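You operate a simulated robot arm through the tools that you are given. There is no shell and no other tool. Be economical: measure what you need, move in short steps, check, and stop when the job is done.

Carry out the task below with a simulated robot arm. There is one attempt and no reset: what you move stays moved.

TASK
Spread the long bed, lay the wall tie along it, press it in.
Fine: the tie on the battens; mortar from the board, by trowel; trowel back on its plank while you lay, and again after pressing with it.

It is judged by the outcome, as a careful person would: the job done as asked, and still so three seconds after it is handed in. It fails if anything else is knocked over, pushed out of place, dropped, spilled or broken.

THE ROBOT
A 6-joint arm with a two-finger parallel gripper, fixed in place. Base frame: the origin is at the foot of the arm, x ahead of it, y to its left, z up. Lengths are in cm, angles in rad, forces in N, time in s.
With the tool pointing down near the work surface it reaches from about 14 to 84 cm from the base axis. Its first joint turns from -2.897 to 2.897 rad. Payload 3.91 kg.
The tool frame sits at the grasp point between the pads (the TCP): z along the fingers, y along the line on which they close. The tips reach 3 cm beyond it. The gripper opens to 11 cm. The fingers are 2 cm wide and 1 cm thick; the gripper's body (4.8 by 11.2 cm) begins 5.5 cm behind the TCP.
Orientation is told as [roll, pitch, yaw] about the base's x, y, z axes, in that order, counted from this pose: with the fingers straight down and closing along the base's y, the tool's x points along the base's -x, its y along +y and its z along -z.

THE INTERFACE
- The arm moves only by the tool apply_moves. Its argument "moves" is a list of rows, each a list of 3 entries, a list of its own where there are three numbers: the turn, a rotation vector about the tool's x, y, z in rad, then the shift along the tool's x, y, z in cm, then the finger opening in cm, from 0 to 11. In form: [[[wx, wy, wz], [dx, dy, dz], gripper], ...]. A call has 1 to 12 rows; each row shifts and turns the commanded pose from where the row before left it, along the tool's axes as they then stand. Each row takes 0.2 s and may step no farther than 5 cm and 0.15 rad from the row before; otherwise, or with a gripper value out of range, the whole call is refused. Where a pose cannot be reached the arm comes as near as it can. A force on the tool above 90 N (or 10 N above the force at the start of the call, whichever is more), or a blocked arm, ends the call early, and 0.2 s more pass. Each finger travels about 10.8 cm/s and halts on what it meets, pressing with about 45 N; the grip force reading is that of the motor and also rises with nothing between the fingers. The clock runs only during rows and for 0.2 s after the last one: add rows that do not move to give the fingers time. The reply holds the time, the measured pose of the TCP, the force on the tool along the base axes, the opening and the grip force, in the units named above and with some noise.
- Cameras (640 x 400 px; columns grow to the right, rows downward): "scene" is fixed at [39.87, 49.85, 143.15]; the picture's right is [-0.65, 0.76, 0.00], its down [0.70, 0.60, -0.39] and it looks along [-0.30, -0.26, -0.92] (base axes); focal length 284 px, centre (320, 200). "wrist" rides on the gripper at [7.7, 0.7, -11.4] in the tool frame; the picture's right is [-0.09, 1.00, 0.00], its down [-0.80, -0.07, -0.59] and it looks along [-0.59, -0.05, 0.80] (tool axes); focal length 270 px, centre (320, 200).
- get_image(camera): a new picture of that camera. It takes no simulated time.
- raise_lower(by): slides the trunk up (or, below 0, down) by that many cm; the arm rides with it, the base frame stays. It gives what a move gives, with no picture.
- locate(camera, pixels): for up to 12 pixels [column, row] of the newest picture of that camera ("zoom" is the newest enlarged one), the place [x, y, z] in the base frame of the surface seen there, good to about 0.2 cm. It takes no simulated time.
- zoom(camera, box): a new picture of the part [left, top, right, bottom] of that camera's present view, enlarged. It takes no simulated time.
- close_job(): hands the job in; it is judged then, once.

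Work in short steps. Measure before you move; look again where a grasp or a placing could have gone wrong, and mend it. You have 80 turns and 46 pictures in all, those below and enlarged ones among them. Open the gripper and draw the arm clear of the work before you hand the job in, unless the task says otherwise; then end with one line.

The tools are called by a JSON object that holds its "api" and its "payload". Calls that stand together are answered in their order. apply_moves: Moves the arm, as the interface text tells. Its arguments: {"type":"object","properties":{"moves":{"type":"array"}},"required":["moves"]} The other tools are called the same way: raise_lower (by) slides the trunk up or down; get_image (camera) takes a picture; locate (camera, pixels) gives the place of the surface under pixels of a picture; zoom (camera, box) takes an enlarged picture of a part of a camera's view; close_job () hands the job in.

At the start:

```text
clock: 0.0
ee_pos: [19.3, 35.16, 108.73]
tcp_rot: [0.0, 0.0, 0.001]
ft_force: [0.7, -0.3, -0.2]
finger_gap: 11.03
grasp_force: 0.1
trunk travel left (down, up): [-40.0, 14.0]
```

scene: 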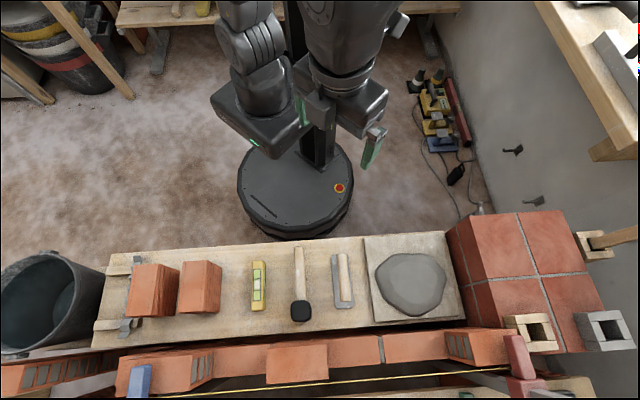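
wrist: 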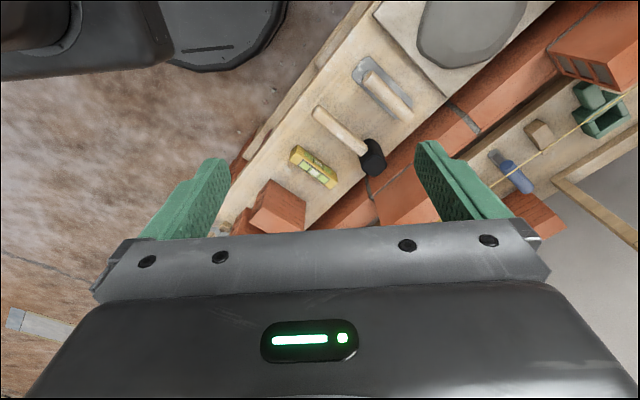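

The scene shows a plank with bricks, level, hammer, trowel (343,280), and mortar board (410,285), with the wall below. I zoom to find the beds and the wall tie.

{"api": "zoom", "payload": {"camera": "scene", "box": [80, 220, 360, 400]}}

{"api": "zoom", "payload": {"camera": "scene", "box": [320, 200, 640, 400]}}

```text
2.22 times, centred on (220, 310) of scene
```

zoom: 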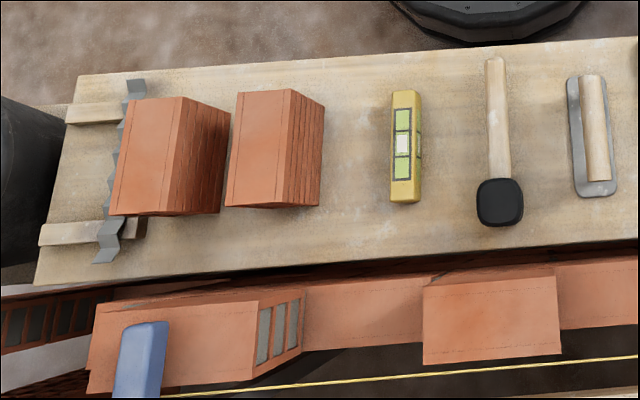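

```text
2.00 times, centred on (480, 300) of scene
```

zoom: 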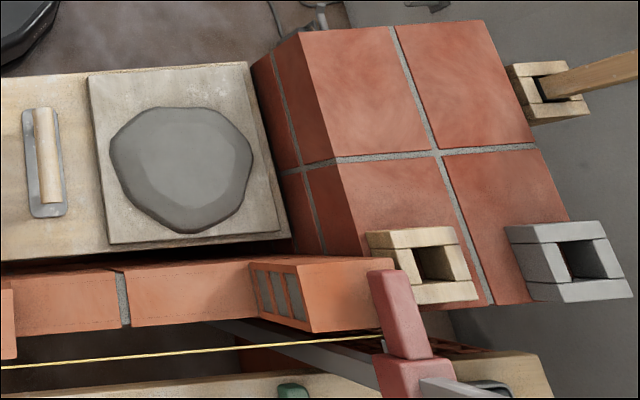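

I measure the mortar, trowel, board and wall from the newest zoom.

{"api": "locate", "payload": {"camera": "zoom", "pixels": [[30, 112], [60, 212], [28, 212], [52, 112], [45, 120], [53, 195], [180, 165], [112, 150], [250, 160], [185, 110], [185, 228], [100, 90]]}}

{"api": "locate", "payload": {"camera": "zoom", "pixels": [[10, 300], [60, 280], [60, 320], [125, 300], [180, 280], [230, 310], [275, 290], [360, 280], [320, 325], [150, 322], [200, 352], [5, 340]]}}

{"api": "locate", "payload": {"camera": "scene", "pixels": [[135, 258], [124, 327], [140, 375], [210, 358], [240, 360], [245, 350], [270, 360], [320, 360], [326, 378], [330, 350], [180, 270], [120, 365]]}}

```text
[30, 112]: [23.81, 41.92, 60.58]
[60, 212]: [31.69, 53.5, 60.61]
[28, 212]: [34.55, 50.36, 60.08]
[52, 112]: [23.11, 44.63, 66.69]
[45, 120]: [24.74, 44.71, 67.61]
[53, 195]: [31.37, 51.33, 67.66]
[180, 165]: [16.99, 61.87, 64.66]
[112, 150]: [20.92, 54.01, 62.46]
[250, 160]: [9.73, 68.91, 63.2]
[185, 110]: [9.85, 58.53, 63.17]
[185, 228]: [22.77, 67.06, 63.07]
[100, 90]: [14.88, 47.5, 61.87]
```

```text
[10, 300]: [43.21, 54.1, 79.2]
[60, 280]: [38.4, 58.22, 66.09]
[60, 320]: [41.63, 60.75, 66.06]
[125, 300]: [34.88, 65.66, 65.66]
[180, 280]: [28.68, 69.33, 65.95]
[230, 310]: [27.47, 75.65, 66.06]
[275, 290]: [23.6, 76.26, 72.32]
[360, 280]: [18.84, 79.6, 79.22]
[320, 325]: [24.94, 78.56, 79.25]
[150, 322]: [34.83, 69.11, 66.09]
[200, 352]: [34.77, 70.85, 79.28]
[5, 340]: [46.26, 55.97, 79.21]
```

```text
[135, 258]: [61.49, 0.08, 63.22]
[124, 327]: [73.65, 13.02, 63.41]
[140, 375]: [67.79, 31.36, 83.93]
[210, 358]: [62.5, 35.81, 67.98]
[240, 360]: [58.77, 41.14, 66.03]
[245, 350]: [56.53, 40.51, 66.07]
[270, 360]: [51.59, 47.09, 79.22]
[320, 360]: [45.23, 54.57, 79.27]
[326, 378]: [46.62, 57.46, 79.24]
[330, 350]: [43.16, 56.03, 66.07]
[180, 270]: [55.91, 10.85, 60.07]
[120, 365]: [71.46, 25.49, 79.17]
```

The wall's lower course tops at z≈66, with upper bricks at 79, so the long gap lies between about (44,57) and (24,76). I turn the wrist 45° and move over the trowel, staying high, to view it and the wall.

{"api": "apply_moves", "payload": {"moves": [[[0, 0, -0.15], [0, 0, 0], 11], [[0, 0, -0.15], [0, 0, 0], 11], [[0, 0, -0.15], [0, 0, 0], 11], [[0, 0, -0.15], [0, 0, 0], 11], [[0, 0, -0.15], [0, 0, 0], 11], [[0, 0, -0.035], [0, 0, 0], 11], [[0, 0, 0], [-4.6, 0.97, 0], 11], [[0, 0, 0], [-4.6, 0.97, 0], 11], [[0, 0, 0], [-4.6, 0.97, 0], 11]]}}

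{"api": "get_image", "payload": {"camera": "wrist"}}

```text
clock: 2.0
ee_pos: [26.93, 47.06, 108.64]
tcp_rot: [0.001, 0.0, 0.786]
ft_force: [0.5, -1.8, 0.2]
finger_gap: 11.01
grasp_force: 0.0
trunk travel left (down, up): [-40.0, 14.0]
```

```text
41 pictures are left
```

wrist: 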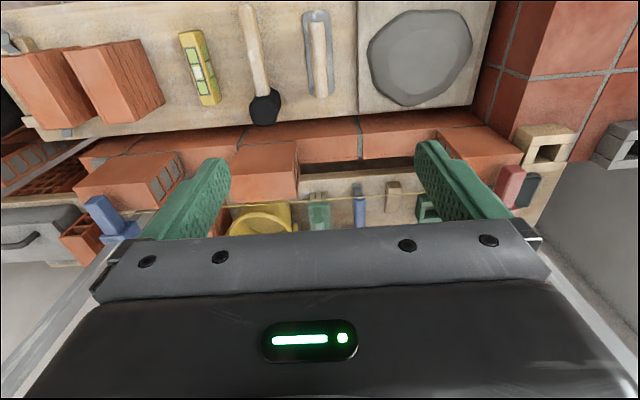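

Good view: I zoom on the wall's long gap and the trowel.

{"api": "zoom", "payload": {"camera": "wrist", "box": [220, 100, 540, 240]}}

{"api": "locate", "payload": {"camera": "wrist", "pixels": [[300, 125], [360, 120], [300, 160], [360, 158], [410, 158], [437, 138], [430, 120], [298, 142], [298, 198], [359, 140], [400, 110], [520, 152]]}}

{"api": "locate", "payload": {"camera": "wrist", "pixels": [[306, 15], [330, 15], [309, 95], [333, 94], [318, 25], [322, 90], [314, 60], [326, 60], [320, 60], [415, 12], [420, 100], [370, 55]]}}

```text
2.00 times, centred on (380, 170) of wrist
```

zoom: 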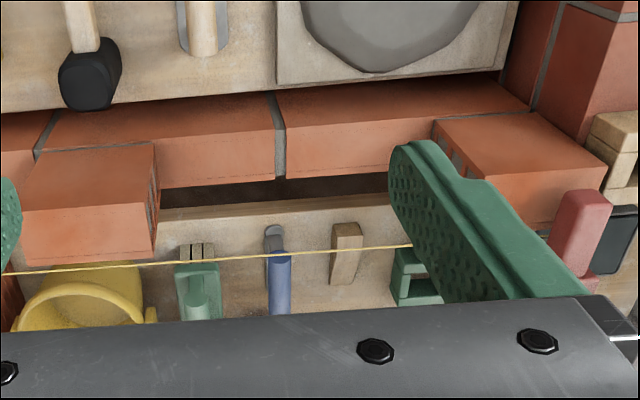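

```text
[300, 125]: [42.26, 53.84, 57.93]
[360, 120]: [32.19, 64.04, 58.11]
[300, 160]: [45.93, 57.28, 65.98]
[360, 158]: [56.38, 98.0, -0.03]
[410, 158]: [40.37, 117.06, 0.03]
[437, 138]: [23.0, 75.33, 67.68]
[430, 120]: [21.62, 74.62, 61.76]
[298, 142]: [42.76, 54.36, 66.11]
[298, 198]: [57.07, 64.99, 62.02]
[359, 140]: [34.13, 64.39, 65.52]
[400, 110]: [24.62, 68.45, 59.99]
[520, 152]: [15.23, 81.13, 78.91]
```

```text
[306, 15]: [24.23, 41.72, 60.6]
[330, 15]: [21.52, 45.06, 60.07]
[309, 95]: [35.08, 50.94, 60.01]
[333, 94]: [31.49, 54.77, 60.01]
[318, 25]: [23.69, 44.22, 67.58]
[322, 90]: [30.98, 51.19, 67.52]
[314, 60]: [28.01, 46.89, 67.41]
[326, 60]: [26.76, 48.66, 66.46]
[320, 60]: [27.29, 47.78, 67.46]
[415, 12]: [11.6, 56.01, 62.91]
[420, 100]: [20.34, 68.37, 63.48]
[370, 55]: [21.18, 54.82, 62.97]
```

Now precise edges of the bed top from the zoom: near edge, far edge, both end bricks, and the cross joint.

{"api": "locate", "payload": {"camera": "zoom", "pixels": [[200, 130], [200, 138], [200, 146], [200, 175], [200, 182], [350, 120], [350, 128], [350, 165], [350, 172], [420, 130], [168, 150], [168, 180]]}}

{"api": "locate", "payload": {"camera": "zoom", "pixels": [[154, 146], [156, 250], [150, 150], [30, 180], [434, 122], [434, 132], [500, 118], [590, 160], [279, 150], [250, 255], [540, 250], [585, 200]]}}

{"api": "locate", "payload": {"camera": "wrist", "pixels": [[8, 52], [70, 132], [30, 40], [10, 70], [30, 125], [50, 130], [15, 45], [25, 118], [85, 70], [110, 65], [195, 65], [255, 50]]}}

```text
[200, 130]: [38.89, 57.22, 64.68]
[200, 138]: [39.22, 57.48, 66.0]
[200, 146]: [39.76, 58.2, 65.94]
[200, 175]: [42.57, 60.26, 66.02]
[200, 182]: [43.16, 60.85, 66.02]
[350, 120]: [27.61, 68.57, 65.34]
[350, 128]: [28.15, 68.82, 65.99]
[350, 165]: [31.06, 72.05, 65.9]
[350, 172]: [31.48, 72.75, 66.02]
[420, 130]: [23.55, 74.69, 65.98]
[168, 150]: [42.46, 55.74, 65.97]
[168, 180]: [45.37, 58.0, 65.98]
```

```text
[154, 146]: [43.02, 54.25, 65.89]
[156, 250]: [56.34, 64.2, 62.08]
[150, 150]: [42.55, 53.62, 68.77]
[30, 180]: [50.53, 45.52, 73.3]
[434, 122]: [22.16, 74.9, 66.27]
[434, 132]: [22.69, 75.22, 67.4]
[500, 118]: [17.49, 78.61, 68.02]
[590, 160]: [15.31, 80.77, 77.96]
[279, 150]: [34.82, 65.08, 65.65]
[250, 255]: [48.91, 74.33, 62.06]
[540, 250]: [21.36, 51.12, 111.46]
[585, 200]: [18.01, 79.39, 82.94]
```

```text
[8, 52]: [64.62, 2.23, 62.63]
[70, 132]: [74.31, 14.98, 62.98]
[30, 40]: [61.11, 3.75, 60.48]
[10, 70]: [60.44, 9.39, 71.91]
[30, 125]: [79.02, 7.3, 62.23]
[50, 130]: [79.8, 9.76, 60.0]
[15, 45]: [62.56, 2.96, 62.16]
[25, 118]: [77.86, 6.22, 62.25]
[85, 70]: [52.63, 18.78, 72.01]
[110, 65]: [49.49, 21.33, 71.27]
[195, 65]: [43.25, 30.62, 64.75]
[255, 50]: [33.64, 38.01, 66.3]
```

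The bed runs along u≈(-0.70,0.71), about 29 cm long and 6 cm wide at z≈66, and the string is at z≈79 over its far edge. I zoom on the trowel and the tie for grasp details.

{"api": "zoom", "payload": {"camera": "wrist", "box": [270, 0, 370, 110]}}

{"api": "locate", "payload": {"camera": "zoom", "pixels": [[150, 50], [320, 50], [330, 80], [295, 200], [345, 200], [380, 200], [310, 330], [370, 330], [340, 345], [260, 200], [320, 370], [225, 200]]}}

{"api": "zoom", "payload": {"camera": "scene", "box": [80, 240, 200, 350]}}

{"api": "locate", "payload": {"camera": "zoom", "pixels": [[320, 60], [330, 95], [300, 110], [280, 150], [260, 300], [250, 350], [240, 400], [290, 230], [230, 320], [200, 370], [150, 100], [130, 320]]}}

```text
3.64 times, centred on (320, 55) of wrist
```

zoom: 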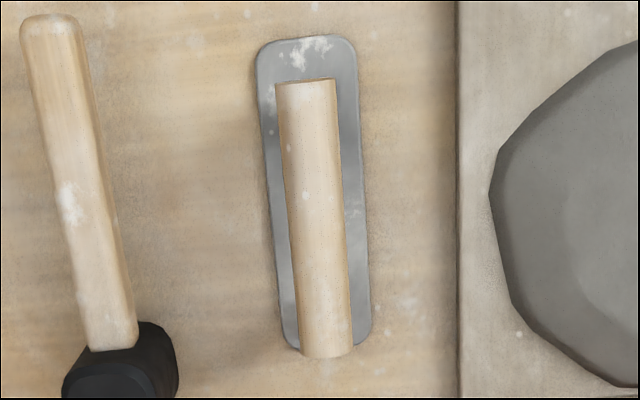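

```text
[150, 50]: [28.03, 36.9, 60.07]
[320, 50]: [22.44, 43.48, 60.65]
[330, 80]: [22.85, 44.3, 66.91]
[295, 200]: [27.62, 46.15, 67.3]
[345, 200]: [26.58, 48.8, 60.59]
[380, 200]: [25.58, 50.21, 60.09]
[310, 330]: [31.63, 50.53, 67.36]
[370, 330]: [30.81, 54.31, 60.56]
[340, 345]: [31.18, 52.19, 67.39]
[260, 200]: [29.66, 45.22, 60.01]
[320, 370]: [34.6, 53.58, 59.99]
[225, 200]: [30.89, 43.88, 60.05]
```

```text
3.64 times, centred on (140, 295) of scene
```

zoom: 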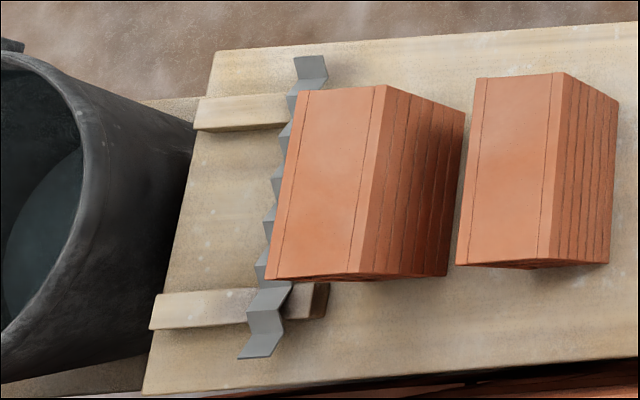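

```text
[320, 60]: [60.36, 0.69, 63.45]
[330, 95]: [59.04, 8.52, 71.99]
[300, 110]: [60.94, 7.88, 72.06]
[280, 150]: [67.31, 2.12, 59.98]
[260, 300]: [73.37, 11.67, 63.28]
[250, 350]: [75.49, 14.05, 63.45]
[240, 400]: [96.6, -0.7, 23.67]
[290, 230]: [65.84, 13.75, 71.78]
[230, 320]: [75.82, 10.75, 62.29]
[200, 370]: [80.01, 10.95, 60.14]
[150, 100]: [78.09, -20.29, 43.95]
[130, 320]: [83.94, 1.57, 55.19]
```

The handle's top is at z≈67.4 with its axis through (27.5,47.6), running along yaw≈0.78. I descend over it with the fingers open.

{"api": "apply_moves", "payload": {"moves": [[[0, 0, 0], [-0.78, 0, 5], 11], [[0, 0, 0], [0, 0, 4.9], 11], [[0, 0, 0], [0, 0, 4.9], 11], [[0, 0, 0], [0, 0, 4.9], 11], [[0, 0, 0], [0, 0, 4.9], 11], [[0, 0, 0], [0, 0, 4.9], 10], [[0, 0, 0], [0, 0, 4.0], 9]]}}

{"api": "get_image", "payload": {"camera": "wrist"}}

```text
refused: row 1 steps farther than a row can; nothing moved
```

```text
37 pictures are left
```

wrist: 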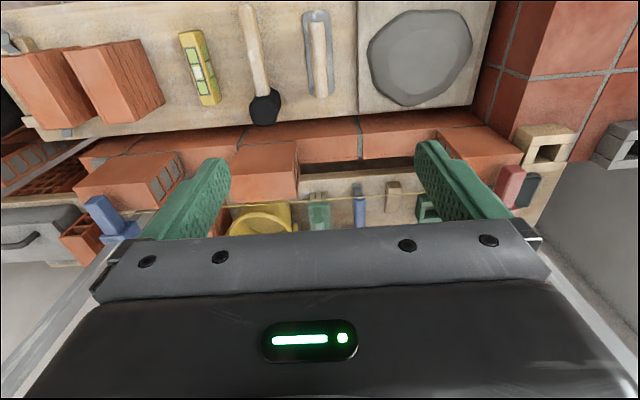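

The first row was just over the limit, so I redo it with smaller steps.

{"api": "apply_moves", "payload": {"moves": [[[0, 0, 0], [-0.78, 0, 4.8], 11], [[0, 0, 0], [0, 0, 4.9], 11], [[0, 0, 0], [0, 0, 4.9], 11], [[0, 0, 0], [0, 0, 4.9], 11], [[0, 0, 0], [0, 0, 4.9], 11], [[0, 0, 0], [0, 0, 4.9], 9], [[0, 0, 0], [0, 0, 4.0], 8]]}}

{"api": "get_image", "payload": {"camera": "wrist"}}

```text
clock: 3.6
ee_pos: [27.47, 47.57, 75.38]
tcp_rot: [-0.001, 0.0, 0.786]
ft_force: [0.0, 0.1, 0.6]
finger_gap: 7.98
grasp_force: 0.0
trunk travel left (down, up): [-40.0, 14.0]
```

```text
36 pictures are left
```

wrist: 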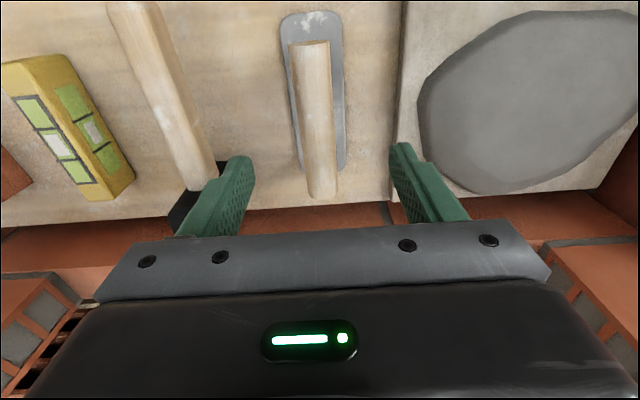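

I check hammer clearance and the handle position before going down.

{"api": "locate", "payload": {"camera": "wrist", "pixels": [[175, 215], [185, 200], [212, 180], [292, 100], [328, 100], [310, 190], [340, 160], [310, 45], [335, 100], [320, 193]]}}

```text
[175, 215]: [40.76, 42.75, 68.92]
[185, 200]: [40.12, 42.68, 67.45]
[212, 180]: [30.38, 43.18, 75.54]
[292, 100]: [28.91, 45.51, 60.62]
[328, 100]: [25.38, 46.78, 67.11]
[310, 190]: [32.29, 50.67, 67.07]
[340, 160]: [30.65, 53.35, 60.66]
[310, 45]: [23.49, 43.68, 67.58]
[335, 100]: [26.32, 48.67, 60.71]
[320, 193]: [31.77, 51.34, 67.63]
```

Clearances are fine. I descend to TCP z≈67.9 and close on the handle.

{"api": "apply_moves", "payload": {"moves": [[[0, 0, 0], [0, 0, 4.0], 7], [[0, 0, 0], [0, 0, 3.5], 6], [[0, 0, 0], [0, 0, 0], 3], [[0, 0, 0], [0, 0, 0], 1], [[0, 0, 0], [0, 0, 0], 0.5], [[0, 0, 0], [0, 0, 0], 0.5]]}}

```text
clock: 5.0
ee_pos: [27.38, 47.44, 67.64]
tcp_rot: [-0.001, 0.0, 0.786]
ft_force: [-0.3, -0.1, -0.1]
finger_gap: 2.77
grasp_force: 44.8
trunk travel left (down, up): [-40.0, 14.0]
```

Gripped (gap 2.77). I lift and carry the trowel over the mortar at about (16.5,62.5).

{"api": "apply_moves", "payload": {"moves": [[[0, 0, 0], [0, 0, -4], 0.5], [[0, 0, 0], [0, 0, -4], 0.5], [[0, 0, 0], [0, 4.6, 0], 0.5], [[0, 0, 0], [0, 4.6, 0], 0.5], [[0, 0, 0], [0, 4.6, 0], 0.5], [[0, 0, 0], [-2.6, 4.2, 0], 0.5], [[0, 0, 0], [0, 0, 0], 0.5]]}}

{"api": "get_image", "payload": {"camera": "wrist"}}

```text
clock: 6.6
ee_pos: [16.67, 61.87, 75.63]
tcp_rot: [-0.001, 0.0, 0.783]
ft_force: [0.1, -0.1, -2.1]
finger_gap: 2.75
grasp_force: 45.4
trunk travel left (down, up): [-40.0, 14.0]
```

```text
35 pictures are left
```

wrist: 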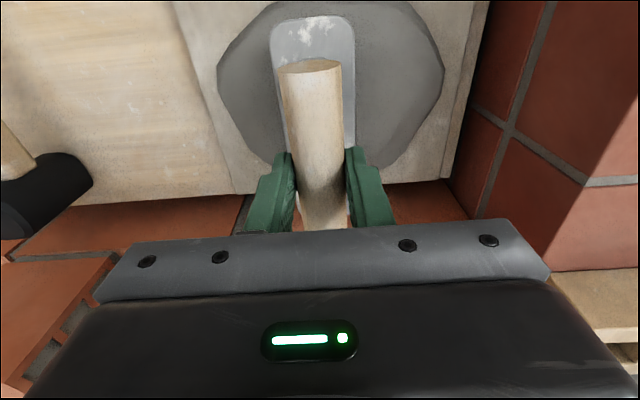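

Held straight and over the pile. I lower gently in small steps to touch into the mortar top (≈64.7).

{"api": "apply_moves", "payload": {"moves": [[[0, 0, 0], [0, 0, 2.5], 0.5], [[0, 0, 0], [0, 0, 1.0], 0.5], [[0, 0, 0], [0, 0, 0.5], 0.5]]}}

{"api": "get_image", "payload": {"camera": "wrist"}}

```text
clock: 7.4
ee_pos: [16.62, 61.96, 72.17]
tcp_rot: [0.002, -0.004, 0.786]
ft_force: [0.2, -6.7, 30.0]
finger_gap: 2.79
grasp_force: 45.4
trunk travel left (down, up): [-40.0, 14.0]
```

```text
34 pictures are left
```

wrist: 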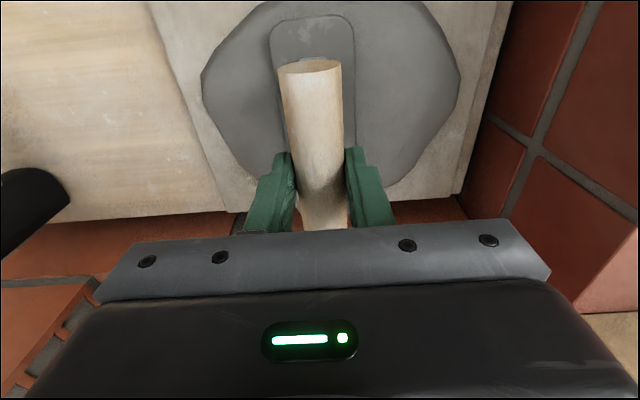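

Contact at 30 N; the blade seems to have taken mortar colour. I lift and look.

{"api": "apply_moves", "payload": {"moves": [[[0, 0, 0], [0, 0, -2.5], 0.5], [[0, 0, 0], [0, 0, -4], 0.5], [[0, 0, 0], [0, 0, -4], 0.5], [[0, 0, 0], [0, 0, -4], 0.5], [[0, 0, 0], [0, 0, 0], 0.5]]}}

{"api": "zoom", "payload": {"camera": "scene", "box": [320, 200, 520, 325]}}

{"api": "get_image", "payload": {"camera": "wrist"}}

```text
clock: 8.6
ee_pos: [16.57, 62.13, 86.16]
tcp_rot: [0.001, 0.0, 0.785]
ft_force: [-0.2, 0.8, -1.8]
finger_gap: 2.76
grasp_force: 45.2
trunk travel left (down, up): [-40.0, 14.0]
```

```text
3.20 times, centred on (420, 262) of scene
```

zoom: 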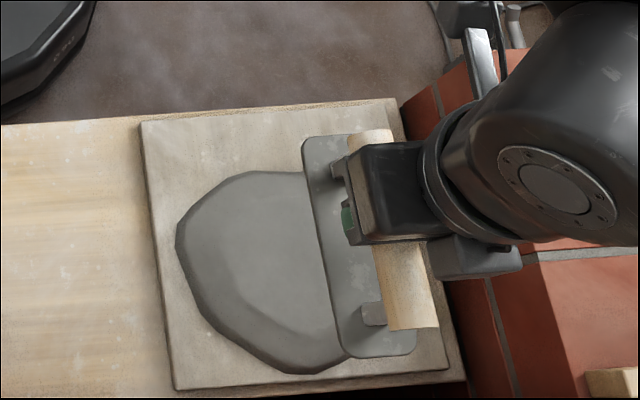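

```text
32 pictures are left
```

wrist: 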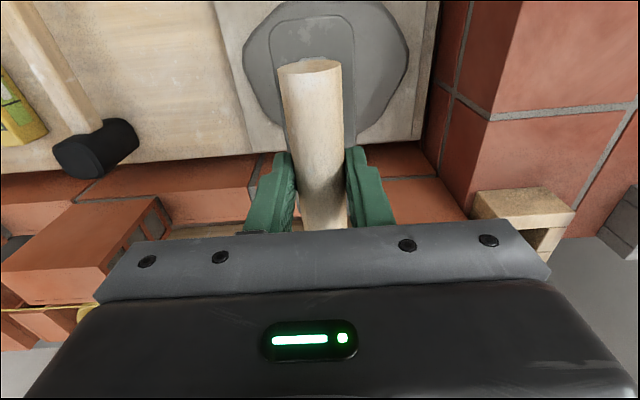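

The blade now carries mortar. With the blade turned along the wall, the gripper body would foul the string at z≈79, so I'll rest the trowel on the flat pile top and regrip it leaning about 0.45 rad.

{"api": "apply_moves", "payload": {"moves": [[[0, 0, 0], [0, 0, 4], 0.5], [[0, 0, 0], [0, 0, 4], 0.5], [[0, 0, 0], [0, 0, 4], 0.5], [[0, 0, 0], [0, 0, 1.5], 0.5], [[0, 0, 0], [0, 0, 0.3], 0.5]]}}

```text
clock: 9.8
ee_pos: [16.61, 62.04, 72.37]
tcp_rot: [-0.001, -0.001, 0.785]
ft_force: [0.9, -0.7, -2.0]
finger_gap: 2.74
grasp_force: 45.2
trunk travel left (down, up): [-40.0, 14.0]
```

Not yet in contact (force = weight only). I lower a little more.

{"api": "apply_moves", "payload": {"moves": [[[0, 0, 0], [0, 0, 0.2], 0.5], [[0, 0, 0], [0, 0, 0.15], 0.5], [[0, 0, 0], [0, 0, 0], 0.5]]}}

```text
clock: 10.6
ee_pos: [16.59, 61.9, 72.27]
tcp_rot: [0.001, 0.001, 0.785]
ft_force: [0.6, -0.7, 1.6]
finger_gap: 2.75
grasp_force: 45.3
trunk travel left (down, up): [-40.0, 14.0]
```

Light contact. I open a little and lean the tool about the handle axis, then look.

{"api": "apply_moves", "payload": {"moves": [[[0, 0, 0], [0, 0, 0], 4], [[0, 0, 0], [0, 0, 0], 6], [[0, 0, 0], [0, 0, 0], 6], [[0.15, 0, 0], [0, 0.235, 0], 6], [[0.15, 0, 0], [0, 0.235, 0], 6], [[0.15, 0, 0], [0, 0.235, 0.1], 6], [[0, 0, 0], [0, 0, 0.2], 6]]}}

{"api": "get_image", "payload": {"camera": "wrist"}}

```text
clock: 12.2
ee_pos: [16.13, 62.43, 71.81]
tcp_rot: [-0.452, 0.001, 0.785]
ft_force: [0.9, -0.3, 0.5]
finger_gap: 5.99
grasp_force: 0.0
trunk travel left (down, up): [-40.0, 14.0]
```

```text
31 pictures are left
```

wrist: 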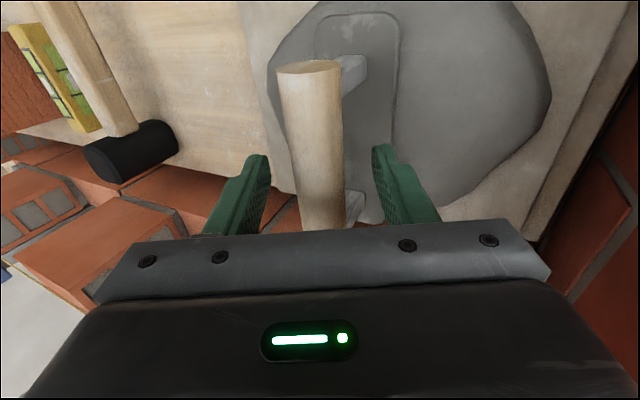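

The trowel sits level on the pile and the handle is centred between the leaning fingers. I close.

{"api": "apply_moves", "payload": {"moves": [[[0, 0, 0], [0, 0, 0], 4], [[0, 0, 0], [0, 0, 0], 2], [[0, 0, 0], [0, 0, 0], 0.5], [[0, 0, 0], [0, 0, 0], 0.5], [[0, 0, 0], [0, 0, 0], 0.5]]}}

```text
clock: 13.4
ee_pos: [16.18, 62.45, 71.78]
tcp_rot: [-0.449, -0.001, 0.784]
ft_force: [-2.2, 4.2, 6.9]
finger_gap: 3.56
grasp_force: 44.9
trunk travel left (down, up): [-40.0, 14.0]
```

The gap of 3.56 shows the handle is rectangular, so a leaning pinch rides on its corners. I go back to upright and grip the handle's upper 1.5 cm instead, which lifts the gripper body above the string.

{"api": "apply_moves", "payload": {"moves": [[[0, 0, 0], [0, 0, 0], 5], [[0, 0, 0], [0, 0, 0], 6], [[0, 0, 0], [0, 0, -0.3], 6], [[-0.15, 0, 0], [0, -0.235, 0], 6], [[-0.15, 0, 0], [0, -0.235, 0], 6], [[-0.15, 0, 0], [0, -0.235, 0], 6], [[0, 0, 0], [0, 0, -1.0], 6], [[0, 0, 0], [0, 0, 0], 6]]}}

{"api": "get_image", "payload": {"camera": "wrist"}}

```text
clock: 15.2
ee_pos: [16.6, 62.03, 73.3]
tcp_rot: [0.002, 0.0, 0.784]
ft_force: [-0.2, -0.9, -0.4]
finger_gap: 6.0
grasp_force: 0.1
trunk travel left (down, up): [-40.0, 14.0]
```

```text
30 pictures are left
```

wrist: 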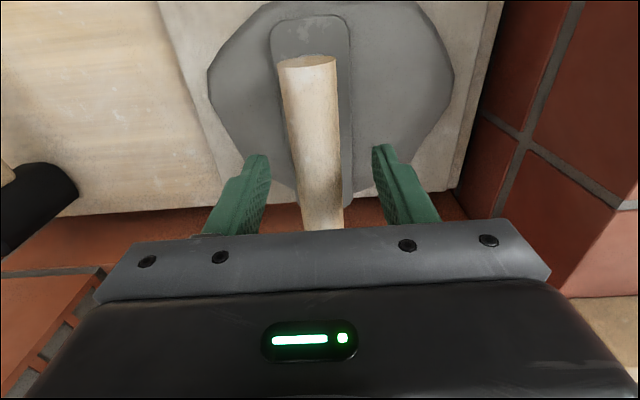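

Trowel still level and in place. I raise 0.5 and close on the top part of the handle.

{"api": "apply_moves", "payload": {"moves": [[[0, 0, 0], [0, 0, -0.5], 5], [[0, 0, 0], [0, 0, 0], 3], [[0, 0, 0], [0, 0, 0], 1], [[0, 0, 0], [0, 0, 0], 0.5], [[0, 0, 0], [0, 0, 0], 0.5]]}}

```text
clock: 16.4
ee_pos: [16.67, 62.08, 73.82]
tcp_rot: [0.0, 0.001, 0.786]
ft_force: [0.7, 0.6, 2.0]
finger_gap: 2.74
grasp_force: 44.7
trunk travel left (down, up): [-40.0, 14.0]
```

Gripped high (TCP 9.2 above the blade bottom). I lift and turn 90° so the blade runs along the wall.

{"api": "apply_moves", "payload": {"moves": [[[0, 0, 0], [0, 0, 0.2], 0.5], [[0, 0, 0], [0, 0, -4], 0.5], [[0, 0, 0], [0, 0, -4], 0.5], [[0, 0, -0.15], [0, 0, -2], 0.5], [[0, 0, -0.15], [0, 0, 0], 0.5], [[0, 0, -0.15], [0, 0, 0], 0.5], [[0, 0, -0.15], [0, 0, 0], 0.5], [[0, 0, -0.15], [0, 0, 0], 0.5], [[0, 0, -0.15], [0, 0, 0], 0.5], [[0, 0, -0.15], [0, 0, 0], 0.5], [[0, 0, -0.15], [0, 0, 0], 0.5], [[0, 0, -0.15], [0, 0, 0], 0.5]]}}

{"api": "apply_moves", "payload": {"moves": [[[0, 0, -0.15], [0, 0, 0], 0.5], [[0, 0, -0.06], [0, 0, 0], 0.5], [[0, 0, 0], [4.5, 0, 0], 0.5], [[0, 0, 0], [4.5, 0, 0], 0.5], [[0, 0, 0], [4.5, 0, 0], 0.5], [[0, 0, 0], [3.0, 0, 0], 0.5], [[0, 0, 0], [0, -4, 0], 0.5], [[0, 0, 0], [0, 0, 0], 0.5]]}}

{"api": "get_image", "payload": {"camera": "wrist"}}

{"api": "get_image", "payload": {"camera": "scene"}}

```text
clock: 19.0
ee_pos: [16.49, 62.0, 83.55]
tcp_rot: [-0.001, -0.001, 2.137]
ft_force: [0.1, 0.3, -1.7]
finger_gap: 2.74
grasp_force: 44.7
trunk travel left (down, up): [-40.0, 14.0]
```

```text
clock: 20.8
ee_pos: [31.12, 52.92, 83.58]
tcp_rot: [-0.002, -0.001, 2.344]
ft_force: [0.2, -0.3, -1.8]
finger_gap: 2.71
grasp_force: 45.0
trunk travel left (down, up): [-40.0, 14.0]
```

```text
29 pictures are left
```

wrist: 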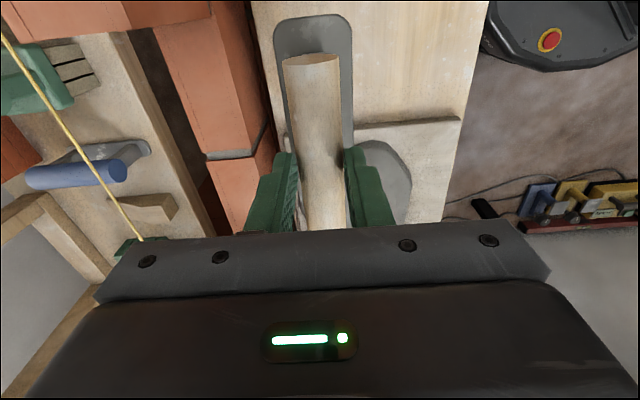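

```text
28 pictures are left
```

scene: 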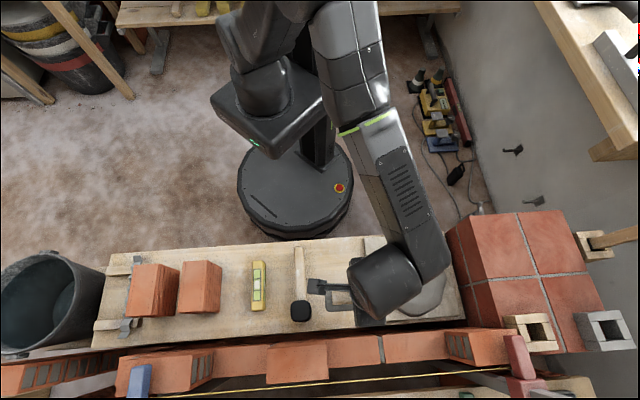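

From here I measure the bed edges and the string directly.

{"api": "locate", "payload": {"camera": "wrist", "pixels": [[60, 113], [110, 192], [20, 52], [185, 100], [176, 80], [225, 210], [240, 100], [262, 150], [215, 60], [270, 110], [240, 30], [205, 155]]}}

```text
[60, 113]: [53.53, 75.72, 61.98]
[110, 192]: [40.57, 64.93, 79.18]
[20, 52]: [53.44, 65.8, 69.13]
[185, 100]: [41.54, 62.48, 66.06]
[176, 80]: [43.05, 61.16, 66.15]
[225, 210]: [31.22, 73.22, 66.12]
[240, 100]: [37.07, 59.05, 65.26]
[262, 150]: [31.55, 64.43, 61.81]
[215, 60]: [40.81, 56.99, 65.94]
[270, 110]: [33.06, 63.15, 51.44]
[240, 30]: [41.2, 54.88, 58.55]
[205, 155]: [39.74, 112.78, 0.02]
```

String at v≈74.4, z≈79.2; bed spans v≈68.3–73.9. I move over the bed's left half (u≈16.3, v≈71) at a height that keeps the gripper body above the string.

{"api": "apply_moves", "payload": {"moves": [[[0, 0, 0], [-0.4, -4, 1.5], 0.5], [[0, 0, 0], [0, -4, 1.5], 0.5], [[0, 0, 0], [0, -3.7, 1.5], 0.5], [[0, 0, 0], [0, 0, 0], 0.5]]}}

{"api": "get_image", "payload": {"camera": "wrist"}}

```text
clock: 21.8
ee_pos: [39.22, 61.35, 79.0]
tcp_rot: [0.001, 0.001, 2.343]
ft_force: [0.1, 0.1, -2.2]
finger_gap: 2.72
grasp_force: 44.8
trunk travel left (down, up): [-40.0, 14.0]
```

```text
27 pictures are left
```

wrist: 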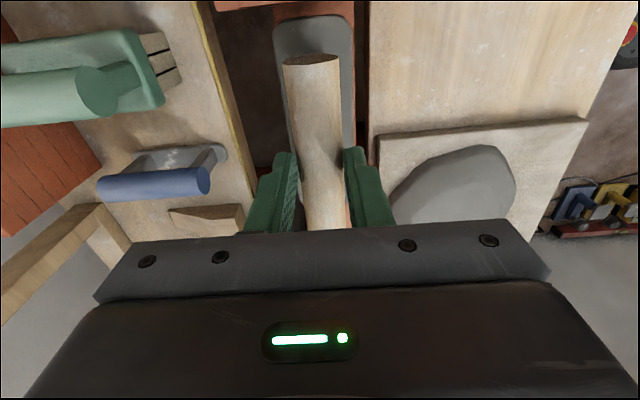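

Aligned over the bed with a visible gap to the middle brick. I lower gently until contact.

{"api": "apply_moves", "payload": {"moves": [[[0, 0, 0], [0, 0, 2.0], 0.5], [[0, 0, 0], [0, 0, 0.6], 0.5], [[0, 0, 0], [0, 0, 0.4], 0.5], [[0, 0, 0], [0, 0, 0], 0.5]]}}

```text
clock: 22.8
ee_pos: [39.08, 61.52, 76.03]
tcp_rot: [0.001, 0.0, 2.345]
ft_force: [0.8, -0.1, -2.2]
finger_gap: 2.75
grasp_force: 45.4
trunk travel left (down, up): [-40.0, 14.0]
```

{"api": "apply_moves", "payload": {"moves": [[[0, 0, 0], [0, 0, 0.3], 0.5], [[0, 0, 0], [0, 0, 0.3], 0.5], [[0, 0, 0], [0, 0, 0], 0.5]]}}

```text
clock: 23.6
ee_pos: [39.02, 61.52, 75.54]
tcp_rot: [0.001, 0.001, 2.345]
ft_force: [-1.0, 0.0, -2.8]
finger_gap: 2.72
grasp_force: 45.4
trunk travel left (down, up): [-40.0, 14.0]
```

No contact yet at TCP 75.5. I continue down in small steps.

{"api": "apply_moves", "payload": {"moves": [[[0, 0, 0], [0, 0, 0.2], 0.5], [[0, 0, 0], [0, 0, 0.2], 0.5], [[0, 0, 0], [0, 0, 0], 0.5]]}}

{"api": "zoom", "payload": {"camera": "scene", "box": [280, 280, 480, 400]}}

```text
clock: 24.4
ee_pos: [39.05, 61.48, 75.35]
tcp_rot: [-0.001, 0.001, 2.344]
ft_force: [-1.7, -1.1, 9.1]
finger_gap: 2.72
grasp_force: 45.3
trunk travel left (down, up): [-40.0, 14.0]
```

```text
3.20 times, centred on (380, 340) of scene
```

zoom: 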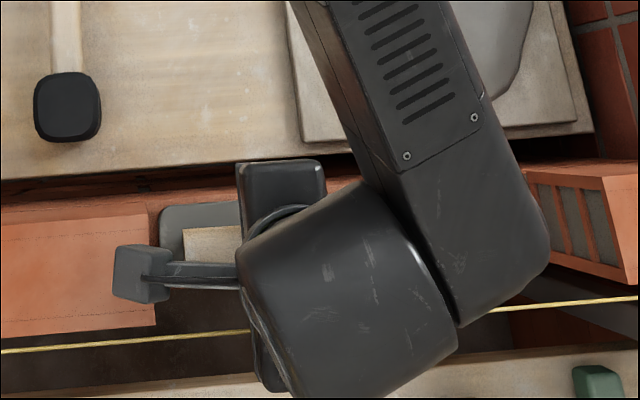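

Contact ≈11 N on the bed. I stroke along +u to the right half, keeping light pressure.

{"api": "apply_moves", "payload": {"moves": [[[0, 0, 0], [-2.0, 0, 0], 0.5], [[0, 0, 0], [-2.3, 0, 0], 0.5], [[0, 0, 0], [-2.3, 0, 0], 0.5], [[0, 0, 0], [-2.3, 0, 0], 0.5], [[0, 0, 0], [-2.3, 0, 0], 0.5], [[0, 0, 0], [-2.2, 0, 0], 0.5], [[0, 0, 0], [0, 0, 0], 0.5]]}}

{"api": "get_image", "payload": {"camera": "wrist"}}

```text
clock: 26.0
ee_pos: [29.84, 70.62, 75.34]
tcp_rot: [-0.001, 0.001, 2.343]
ft_force: [10.3, -12.5, 20.3]
finger_gap: 2.72
grasp_force: 44.9
trunk travel left (down, up): [-40.0, 14.0]
```

```text
25 pictures are left
```

wrist: 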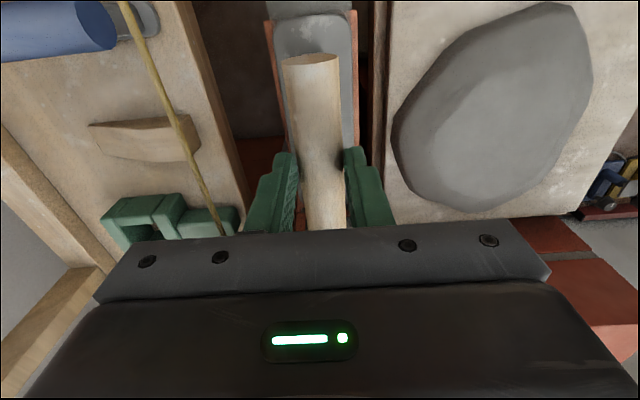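

A mortar strip shows behind the blade. I lift straight up and inspect.

{"api": "apply_moves", "payload": {"moves": [[[0, 0, 0], [0, 0, -3], 0.5], [[0, 0, 0], [0, 0, -4.5], 0.5], [[0, 0, 0], [0, 0, -4.5], 0.5], [[0, 0, 0], [0, 4.5, 0], 0.5], [[0, 0, 0], [0, 4.5, 0], 0.5], [[0, 0, 0], [0, 4.5, 0], 0.5], [[0, 0, 0], [0, 0, 0], 0.5]]}}

{"api": "get_image", "payload": {"camera": "wrist"}}

{"api": "zoom", "payload": {"camera": "scene", "box": [280, 280, 480, 400]}}

```text
clock: 27.6
ee_pos: [19.9, 61.55, 87.0]
tcp_rot: [-0.002, 0.0, 2.343]
ft_force: [0.1, 0.2, -2.3]
finger_gap: 2.74
grasp_force: 44.8
trunk travel left (down, up): [-40.0, 14.0]
```

```text
24 pictures are left
```

wrist: 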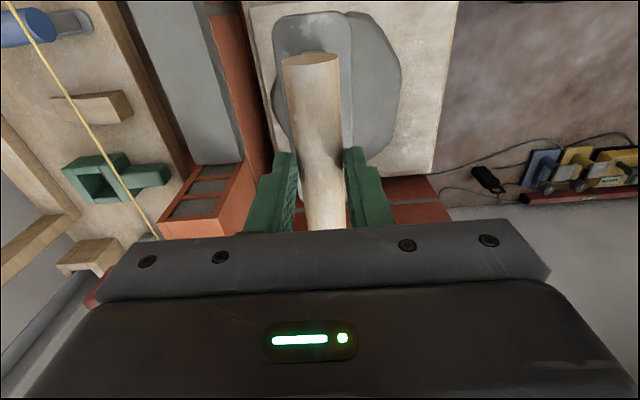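

```text
3.20 times, centred on (380, 340) of scene
```

zoom: 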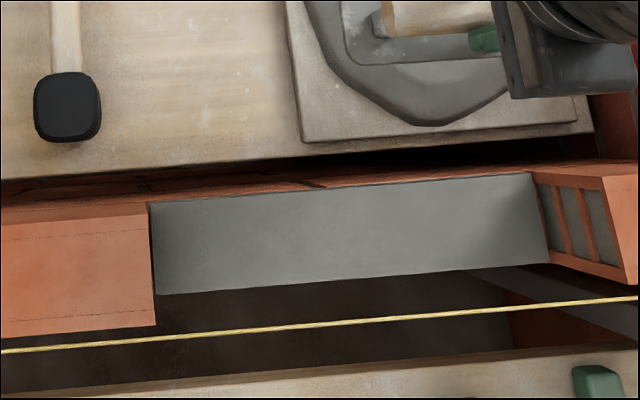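

The long bed is fully spread from brick to brick. Now I carry the trowel back above its place on the plank and turn it back.

{"api": "apply_moves", "payload": {"moves": [[[0, 0, 0], [4.5, 1.2, 0], 0.5], [[0, 0, 0], [4.5, 1.2, 0], 0.5], [[0, 0, 0], [4.5, 1.2, 0], 0.5], [[0, 0, 0], [1.83, 0.89, 0], 0.5], [[0, 0, 0.15], [0, 0, 0], 0.5], [[0, 0, 0.15], [0, 0, 0], 0.5], [[0, 0, 0.15], [0, 0, 0], 0.5], [[0, 0, 0.15], [0, 0, 0], 0.5], [[0, 0, 0.15], [0, 0, 0], 0.5], [[0, 0, 0.15], [0, 0, 0], 0.5], [[0, 0, 0.15], [0, 0, 0], 0.5]]}}

{"api": "apply_moves", "payload": {"moves": [[[0, 0, 0.15], [0, 0, 0], 0.5], [[0, 0, 0.15], [0, 0, 0], 0.5], [[0, 0, 0.15], [0, 0, 0], 0.5], [[0, 0, 0.058], [0, 0, 0], 0.5], [[0, 0, 0], [0, 0, 4], 0.5], [[0, 0, 0], [0, 0, 4], 0.5], [[0, 0, 0], [0, 0, 4], 0.5], [[0, 0, 0], [0, 0, 3], 0.5], [[0, 0, 0], [0, 0, 0], 0.5]]}}

{"api": "get_image", "payload": {"camera": "wrist"}}

{"api": "locate", "payload": {"camera": "zoom", "pixels": [[160, 210], [165, 285], [250, 240], [350, 230], [450, 220], [530, 180], [540, 258], [350, 278], [350, 190]]}}

```text
clock: 30.0
ee_pos: [27.61, 47.51, 87.21]
tcp_rot: [0.0, 0.001, 1.291]
ft_force: [-0.8, 0.8, -2.9]
finger_gap: 2.74
grasp_force: 44.8
trunk travel left (down, up): [-40.0, 14.0]
```

```text
clock: 32.0
ee_pos: [27.5, 47.48, 72.1]
tcp_rot: [-0.001, 0.001, 0.787]
ft_force: [-0.5, -0.1, -1.8]
finger_gap: 2.73
grasp_force: 44.7
trunk travel left (down, up): [-40.0, 14.0]
```

```text
22 pictures are left
```

wrist: 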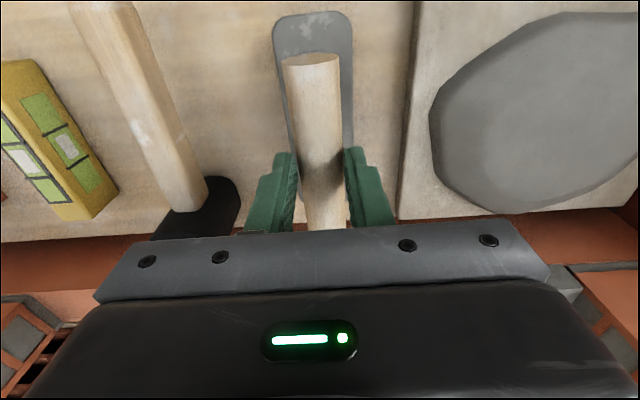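

```text
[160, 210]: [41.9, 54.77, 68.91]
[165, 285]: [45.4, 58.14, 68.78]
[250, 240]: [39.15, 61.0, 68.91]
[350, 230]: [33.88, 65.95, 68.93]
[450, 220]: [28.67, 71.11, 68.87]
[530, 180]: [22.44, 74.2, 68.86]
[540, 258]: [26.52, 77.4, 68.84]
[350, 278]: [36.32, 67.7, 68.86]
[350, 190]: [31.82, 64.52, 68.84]
```

Bed mortar top is at z≈68.9. I lower the trowel to the plank.

{"api": "apply_moves", "payload": {"moves": [[[0, 0, 0], [0, 0, 2.0], 0.5], [[0, 0, 0], [0, 0, 0.6], 0.5], [[0, 0, 0], [0, 0, 0.3], 0.5], [[0, 0, 0], [0, 0, 0], 0.5]]}}

```text
clock: 33.0
ee_pos: [27.46, 47.53, 69.35]
tcp_rot: [0.0, -0.003, 0.788]
ft_force: [-6.5, -4.6, 19.7]
finger_gap: 2.74
grasp_force: 45.6
trunk travel left (down, up): [-40.0, 14.0]
```

Down on the plank. I ease, open, and rise clear.

{"api": "apply_moves", "payload": {"moves": [[[0, 0, 0], [0, 0, -0.15], 0.5], [[0, 0, 0], [0, 0, 0], 2], [[0, 0, 0], [0, 0, 0], 4], [[0, 0, 0], [0, 0, 0], 6], [[0, 0, 0], [0, 0, -4.5], 7], [[0, 0, 0], [0, 0, -4.5], 7], [[0, 0, 0], [0, 0, -4.5], 7], [[0, 0, 0], [0, 0, -4.5], 7], [[0, 0, 0], [0, 0, 0], 7]]}}

{"api": "get_image", "payload": {"camera": "wrist"}}

```text
clock: 35.0
ee_pos: [27.53, 47.49, 87.43]
tcp_rot: [0.0, 0.002, 0.788]
ft_force: [-0.5, -0.2, 0.4]
finger_gap: 7.01
grasp_force: 0.1
trunk travel left (down, up): [-40.0, 14.0]
```

```text
21 pictures are left
```

wrist: 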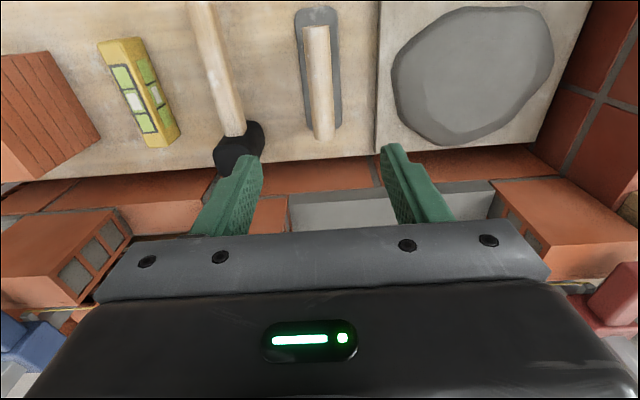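

The trowel lies flat in its place. I move along -u toward the tie, staying high.

{"api": "apply_moves", "payload": {"moves": [[[0, 0, 0], [0, -4.6, -1], 7], [[0, 0, 0], [0, -4.8, 0], 7], [[0, 0, 0], [0, -4.8, 0], 7], [[0, 0, 0], [0, -4.8, 0], 7], [[0, 0, 0], [0, -4.8, 0], 7], [[0, 0, 0], [0, -4.8, 0], 7], [[0, 0, 0], [0, -4.8, 0], 7], [[0, 0, 0], [0, -4.8, 0], 7], [[0, 0, 0], [0, -4.8, 0], 7], [[0, 0, 0], [0, -4.8, 0], 7], [[0, 0, 0], [0, -4.8, 0], 7], [[0, 0, 0], [0, -4.2, 0], 7]]}}

{"api": "get_image", "payload": {"camera": "wrist"}}

```text
clock: 37.6
ee_pos: [67.87, 7.15, 88.37]
tcp_rot: [0.001, -0.001, 0.788]
ft_force: [-0.3, 0.2, -0.4]
finger_gap: 6.99
grasp_force: 0.2
trunk travel left (down, up): [-40.0, 14.0]
```

```text
20 pictures are left
```

wrist: 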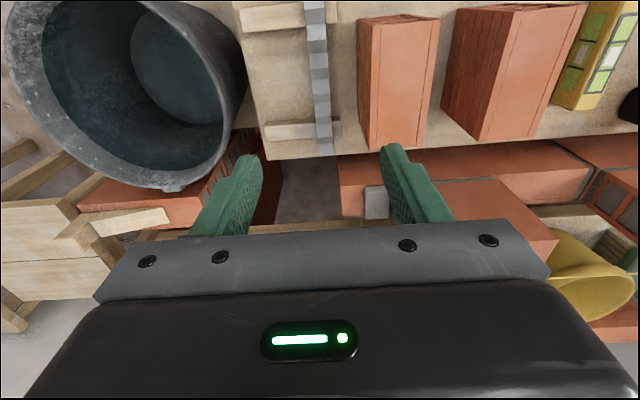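

Over the tie. I zoom and measure it, its brick neighbour and the bucket rim.

{"api": "zoom", "payload": {"camera": "wrist", "box": [220, 0, 460, 160]}}

{"api": "locate", "payload": {"camera": "zoom", "pixels": [[255, 8], [228, 8], [255, 100], [235, 100], [276, 100], [258, 200], [245, 200], [285, 200], [272, 300], [258, 330], [299, 330], [278, 400]]}}

{"api": "locate", "payload": {"camera": "zoom", "pixels": [[372, 60], [390, 250], [395, 370], [265, 250], [268, 270], [266, 225], [262, 180], [276, 380], [276, 395], [200, 340], [60, 320], [180, 40]]}}

{"api": "locate", "payload": {"camera": "wrist", "pixels": [[235, 40], [245, 80], [235, 130], [180, 188], [240, 105], [358, 30], [362, 120], [370, 148]]}}

```text
2.50 times, centred on (340, 80) of wrist
```

zoom: 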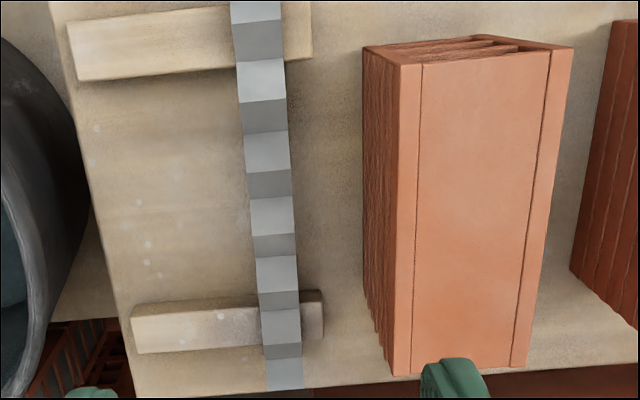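

```text
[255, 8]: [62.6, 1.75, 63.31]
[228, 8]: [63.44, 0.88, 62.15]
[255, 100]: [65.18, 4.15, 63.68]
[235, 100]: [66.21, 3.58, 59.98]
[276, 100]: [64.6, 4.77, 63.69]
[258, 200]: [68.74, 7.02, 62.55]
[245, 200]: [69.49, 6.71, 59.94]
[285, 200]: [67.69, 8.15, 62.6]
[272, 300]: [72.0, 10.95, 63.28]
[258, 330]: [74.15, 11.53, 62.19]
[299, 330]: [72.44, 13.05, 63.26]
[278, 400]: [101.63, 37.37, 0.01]
```

```text
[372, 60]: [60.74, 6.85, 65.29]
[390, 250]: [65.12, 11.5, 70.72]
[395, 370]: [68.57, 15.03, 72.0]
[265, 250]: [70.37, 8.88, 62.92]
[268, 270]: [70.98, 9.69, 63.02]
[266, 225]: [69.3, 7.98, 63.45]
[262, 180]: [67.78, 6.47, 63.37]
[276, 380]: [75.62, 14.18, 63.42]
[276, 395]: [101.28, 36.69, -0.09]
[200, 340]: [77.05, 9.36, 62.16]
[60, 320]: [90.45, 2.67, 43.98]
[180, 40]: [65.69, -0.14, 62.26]
```

```text
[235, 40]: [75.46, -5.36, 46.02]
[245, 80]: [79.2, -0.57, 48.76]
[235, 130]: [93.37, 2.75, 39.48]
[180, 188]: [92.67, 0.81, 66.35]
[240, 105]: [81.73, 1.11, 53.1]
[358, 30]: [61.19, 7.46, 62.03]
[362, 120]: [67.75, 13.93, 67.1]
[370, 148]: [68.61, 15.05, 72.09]
```

Tie: about 2.45 wide, centre (u≈-42.5, v≈53.6), z 62.5–63.7, with the brick 3.8 cm to its +u side. I lean the tool 0.5 rad away from the brick (which later also clears the string) and go to a pre-approach point.

{"api": "apply_moves", "payload": {"moves": [[[-0.15, 0, 0], [0, 0, 0], 7], [[-0.15, 0, 0], [0, 0, 0], 6], [[-0.15, 0, 0], [0, 0, 0], 5], [[-0.05, 0, 0], [0, 0, 0], 4.2], [[0, 0, 0], [0.07, -4.04, 1.92], 4.2], [[0, 0, 0], [0.07, -4.04, 1.92], 4.2], [[0, 0, 0], [0.07, -4.04, 1.92], 4.2], [[0, 0, 0], [0, 0, 0], 4.2]]}}

{"api": "get_image", "payload": {"camera": "wrist"}}

```text
clock: 39.4
ee_pos: [73.06, 1.69, 77.47]
tcp_rot: [0.501, -0.001, 0.787]
ft_force: [0.3, 0.3, 0.2]
finger_gap: 4.22
grasp_force: 0.0
trunk travel left (down, up): [-40.0, 14.0]
```

```text
18 pictures are left
```

wrist: 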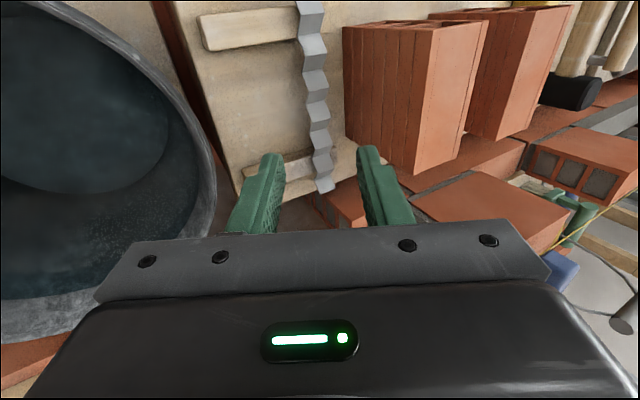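

I re-measure the tie near the grasp from this closer view before descending.

{"api": "locate", "payload": {"camera": "wrist", "pixels": [[301, 90], [328, 90], [308, 110], [330, 110], [305, 70], [325, 70], [315, 60], [318, 95], [320, 118], [312, 140], [331, 140]]}}

```text
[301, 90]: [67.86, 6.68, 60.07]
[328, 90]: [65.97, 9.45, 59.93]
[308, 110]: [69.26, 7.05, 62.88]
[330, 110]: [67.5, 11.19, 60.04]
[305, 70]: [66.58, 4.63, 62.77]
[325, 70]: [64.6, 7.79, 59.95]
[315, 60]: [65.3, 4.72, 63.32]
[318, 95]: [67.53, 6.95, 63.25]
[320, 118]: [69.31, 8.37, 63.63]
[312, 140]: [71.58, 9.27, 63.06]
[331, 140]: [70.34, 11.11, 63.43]
```

Centre confirmed at u≈-42.45. I approach along the tool axis.

{"api": "apply_moves", "payload": {"moves": [[[0, 0, 0], [0, -0.3, 3.4], 4.2], [[0, 0, 0], [0, 0, 3.4], 4.2], [[0, 0, 0], [0, 0, 3.4], 4.2], [[0, 0, 0], [0, 0, 2.0], 4.2], [[0, 0, 0], [0, 0, 0], 4.2]]}}

{"api": "get_image", "payload": {"camera": "wrist"}}

```text
clock: 40.6
ee_pos: [69.21, 5.57, 66.72]
tcp_rot: [0.499, -0.001, 0.788]
ft_force: [0.2, 0.1, 0.4]
finger_gap: 4.21
grasp_force: 0.1
trunk travel left (down, up): [-40.0, 14.0]
```

```text
17 pictures are left
```

wrist: 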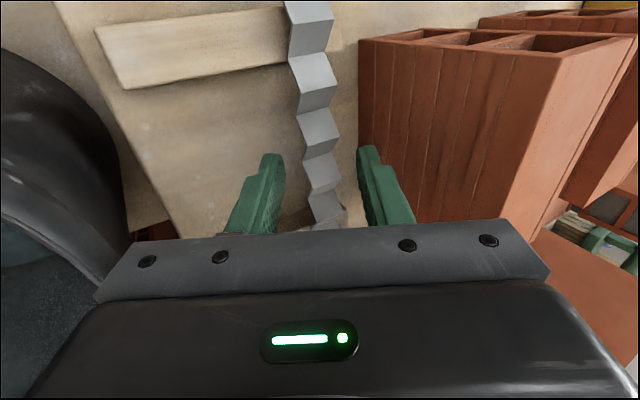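

Tie is centred between the fingers. I go 1.75 cm more and close.

{"api": "apply_moves", "payload": {"moves": [[[0, 0, 0], [0, 0, 1.0], 4.2], [[0, 0, 0], [0, 0, 0.75], 4.2], [[0, 0, 0], [0, 0, 0], 3], [[0, 0, 0], [0, 0, 0], 2], [[0, 0, 0], [0, 0, 0], 1], [[0, 0, 0], [0, 0, 0], 1]]}}

{"api": "get_image", "payload": {"camera": "wrist"}}

```text
clock: 42.0
ee_pos: [68.7, 6.2, 65.14]
tcp_rot: [0.499, 0.0, 0.787]
ft_force: [-0.7, 0.3, 0.4]
finger_gap: 2.07
grasp_force: 45.1
trunk travel left (down, up): [-40.0, 14.0]
```

```text
16 pictures are left
```

wrist: 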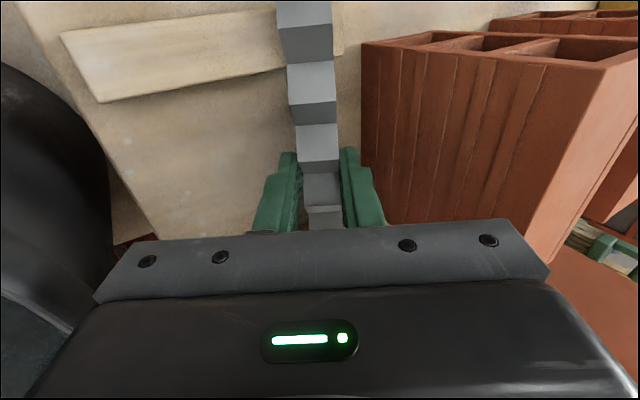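

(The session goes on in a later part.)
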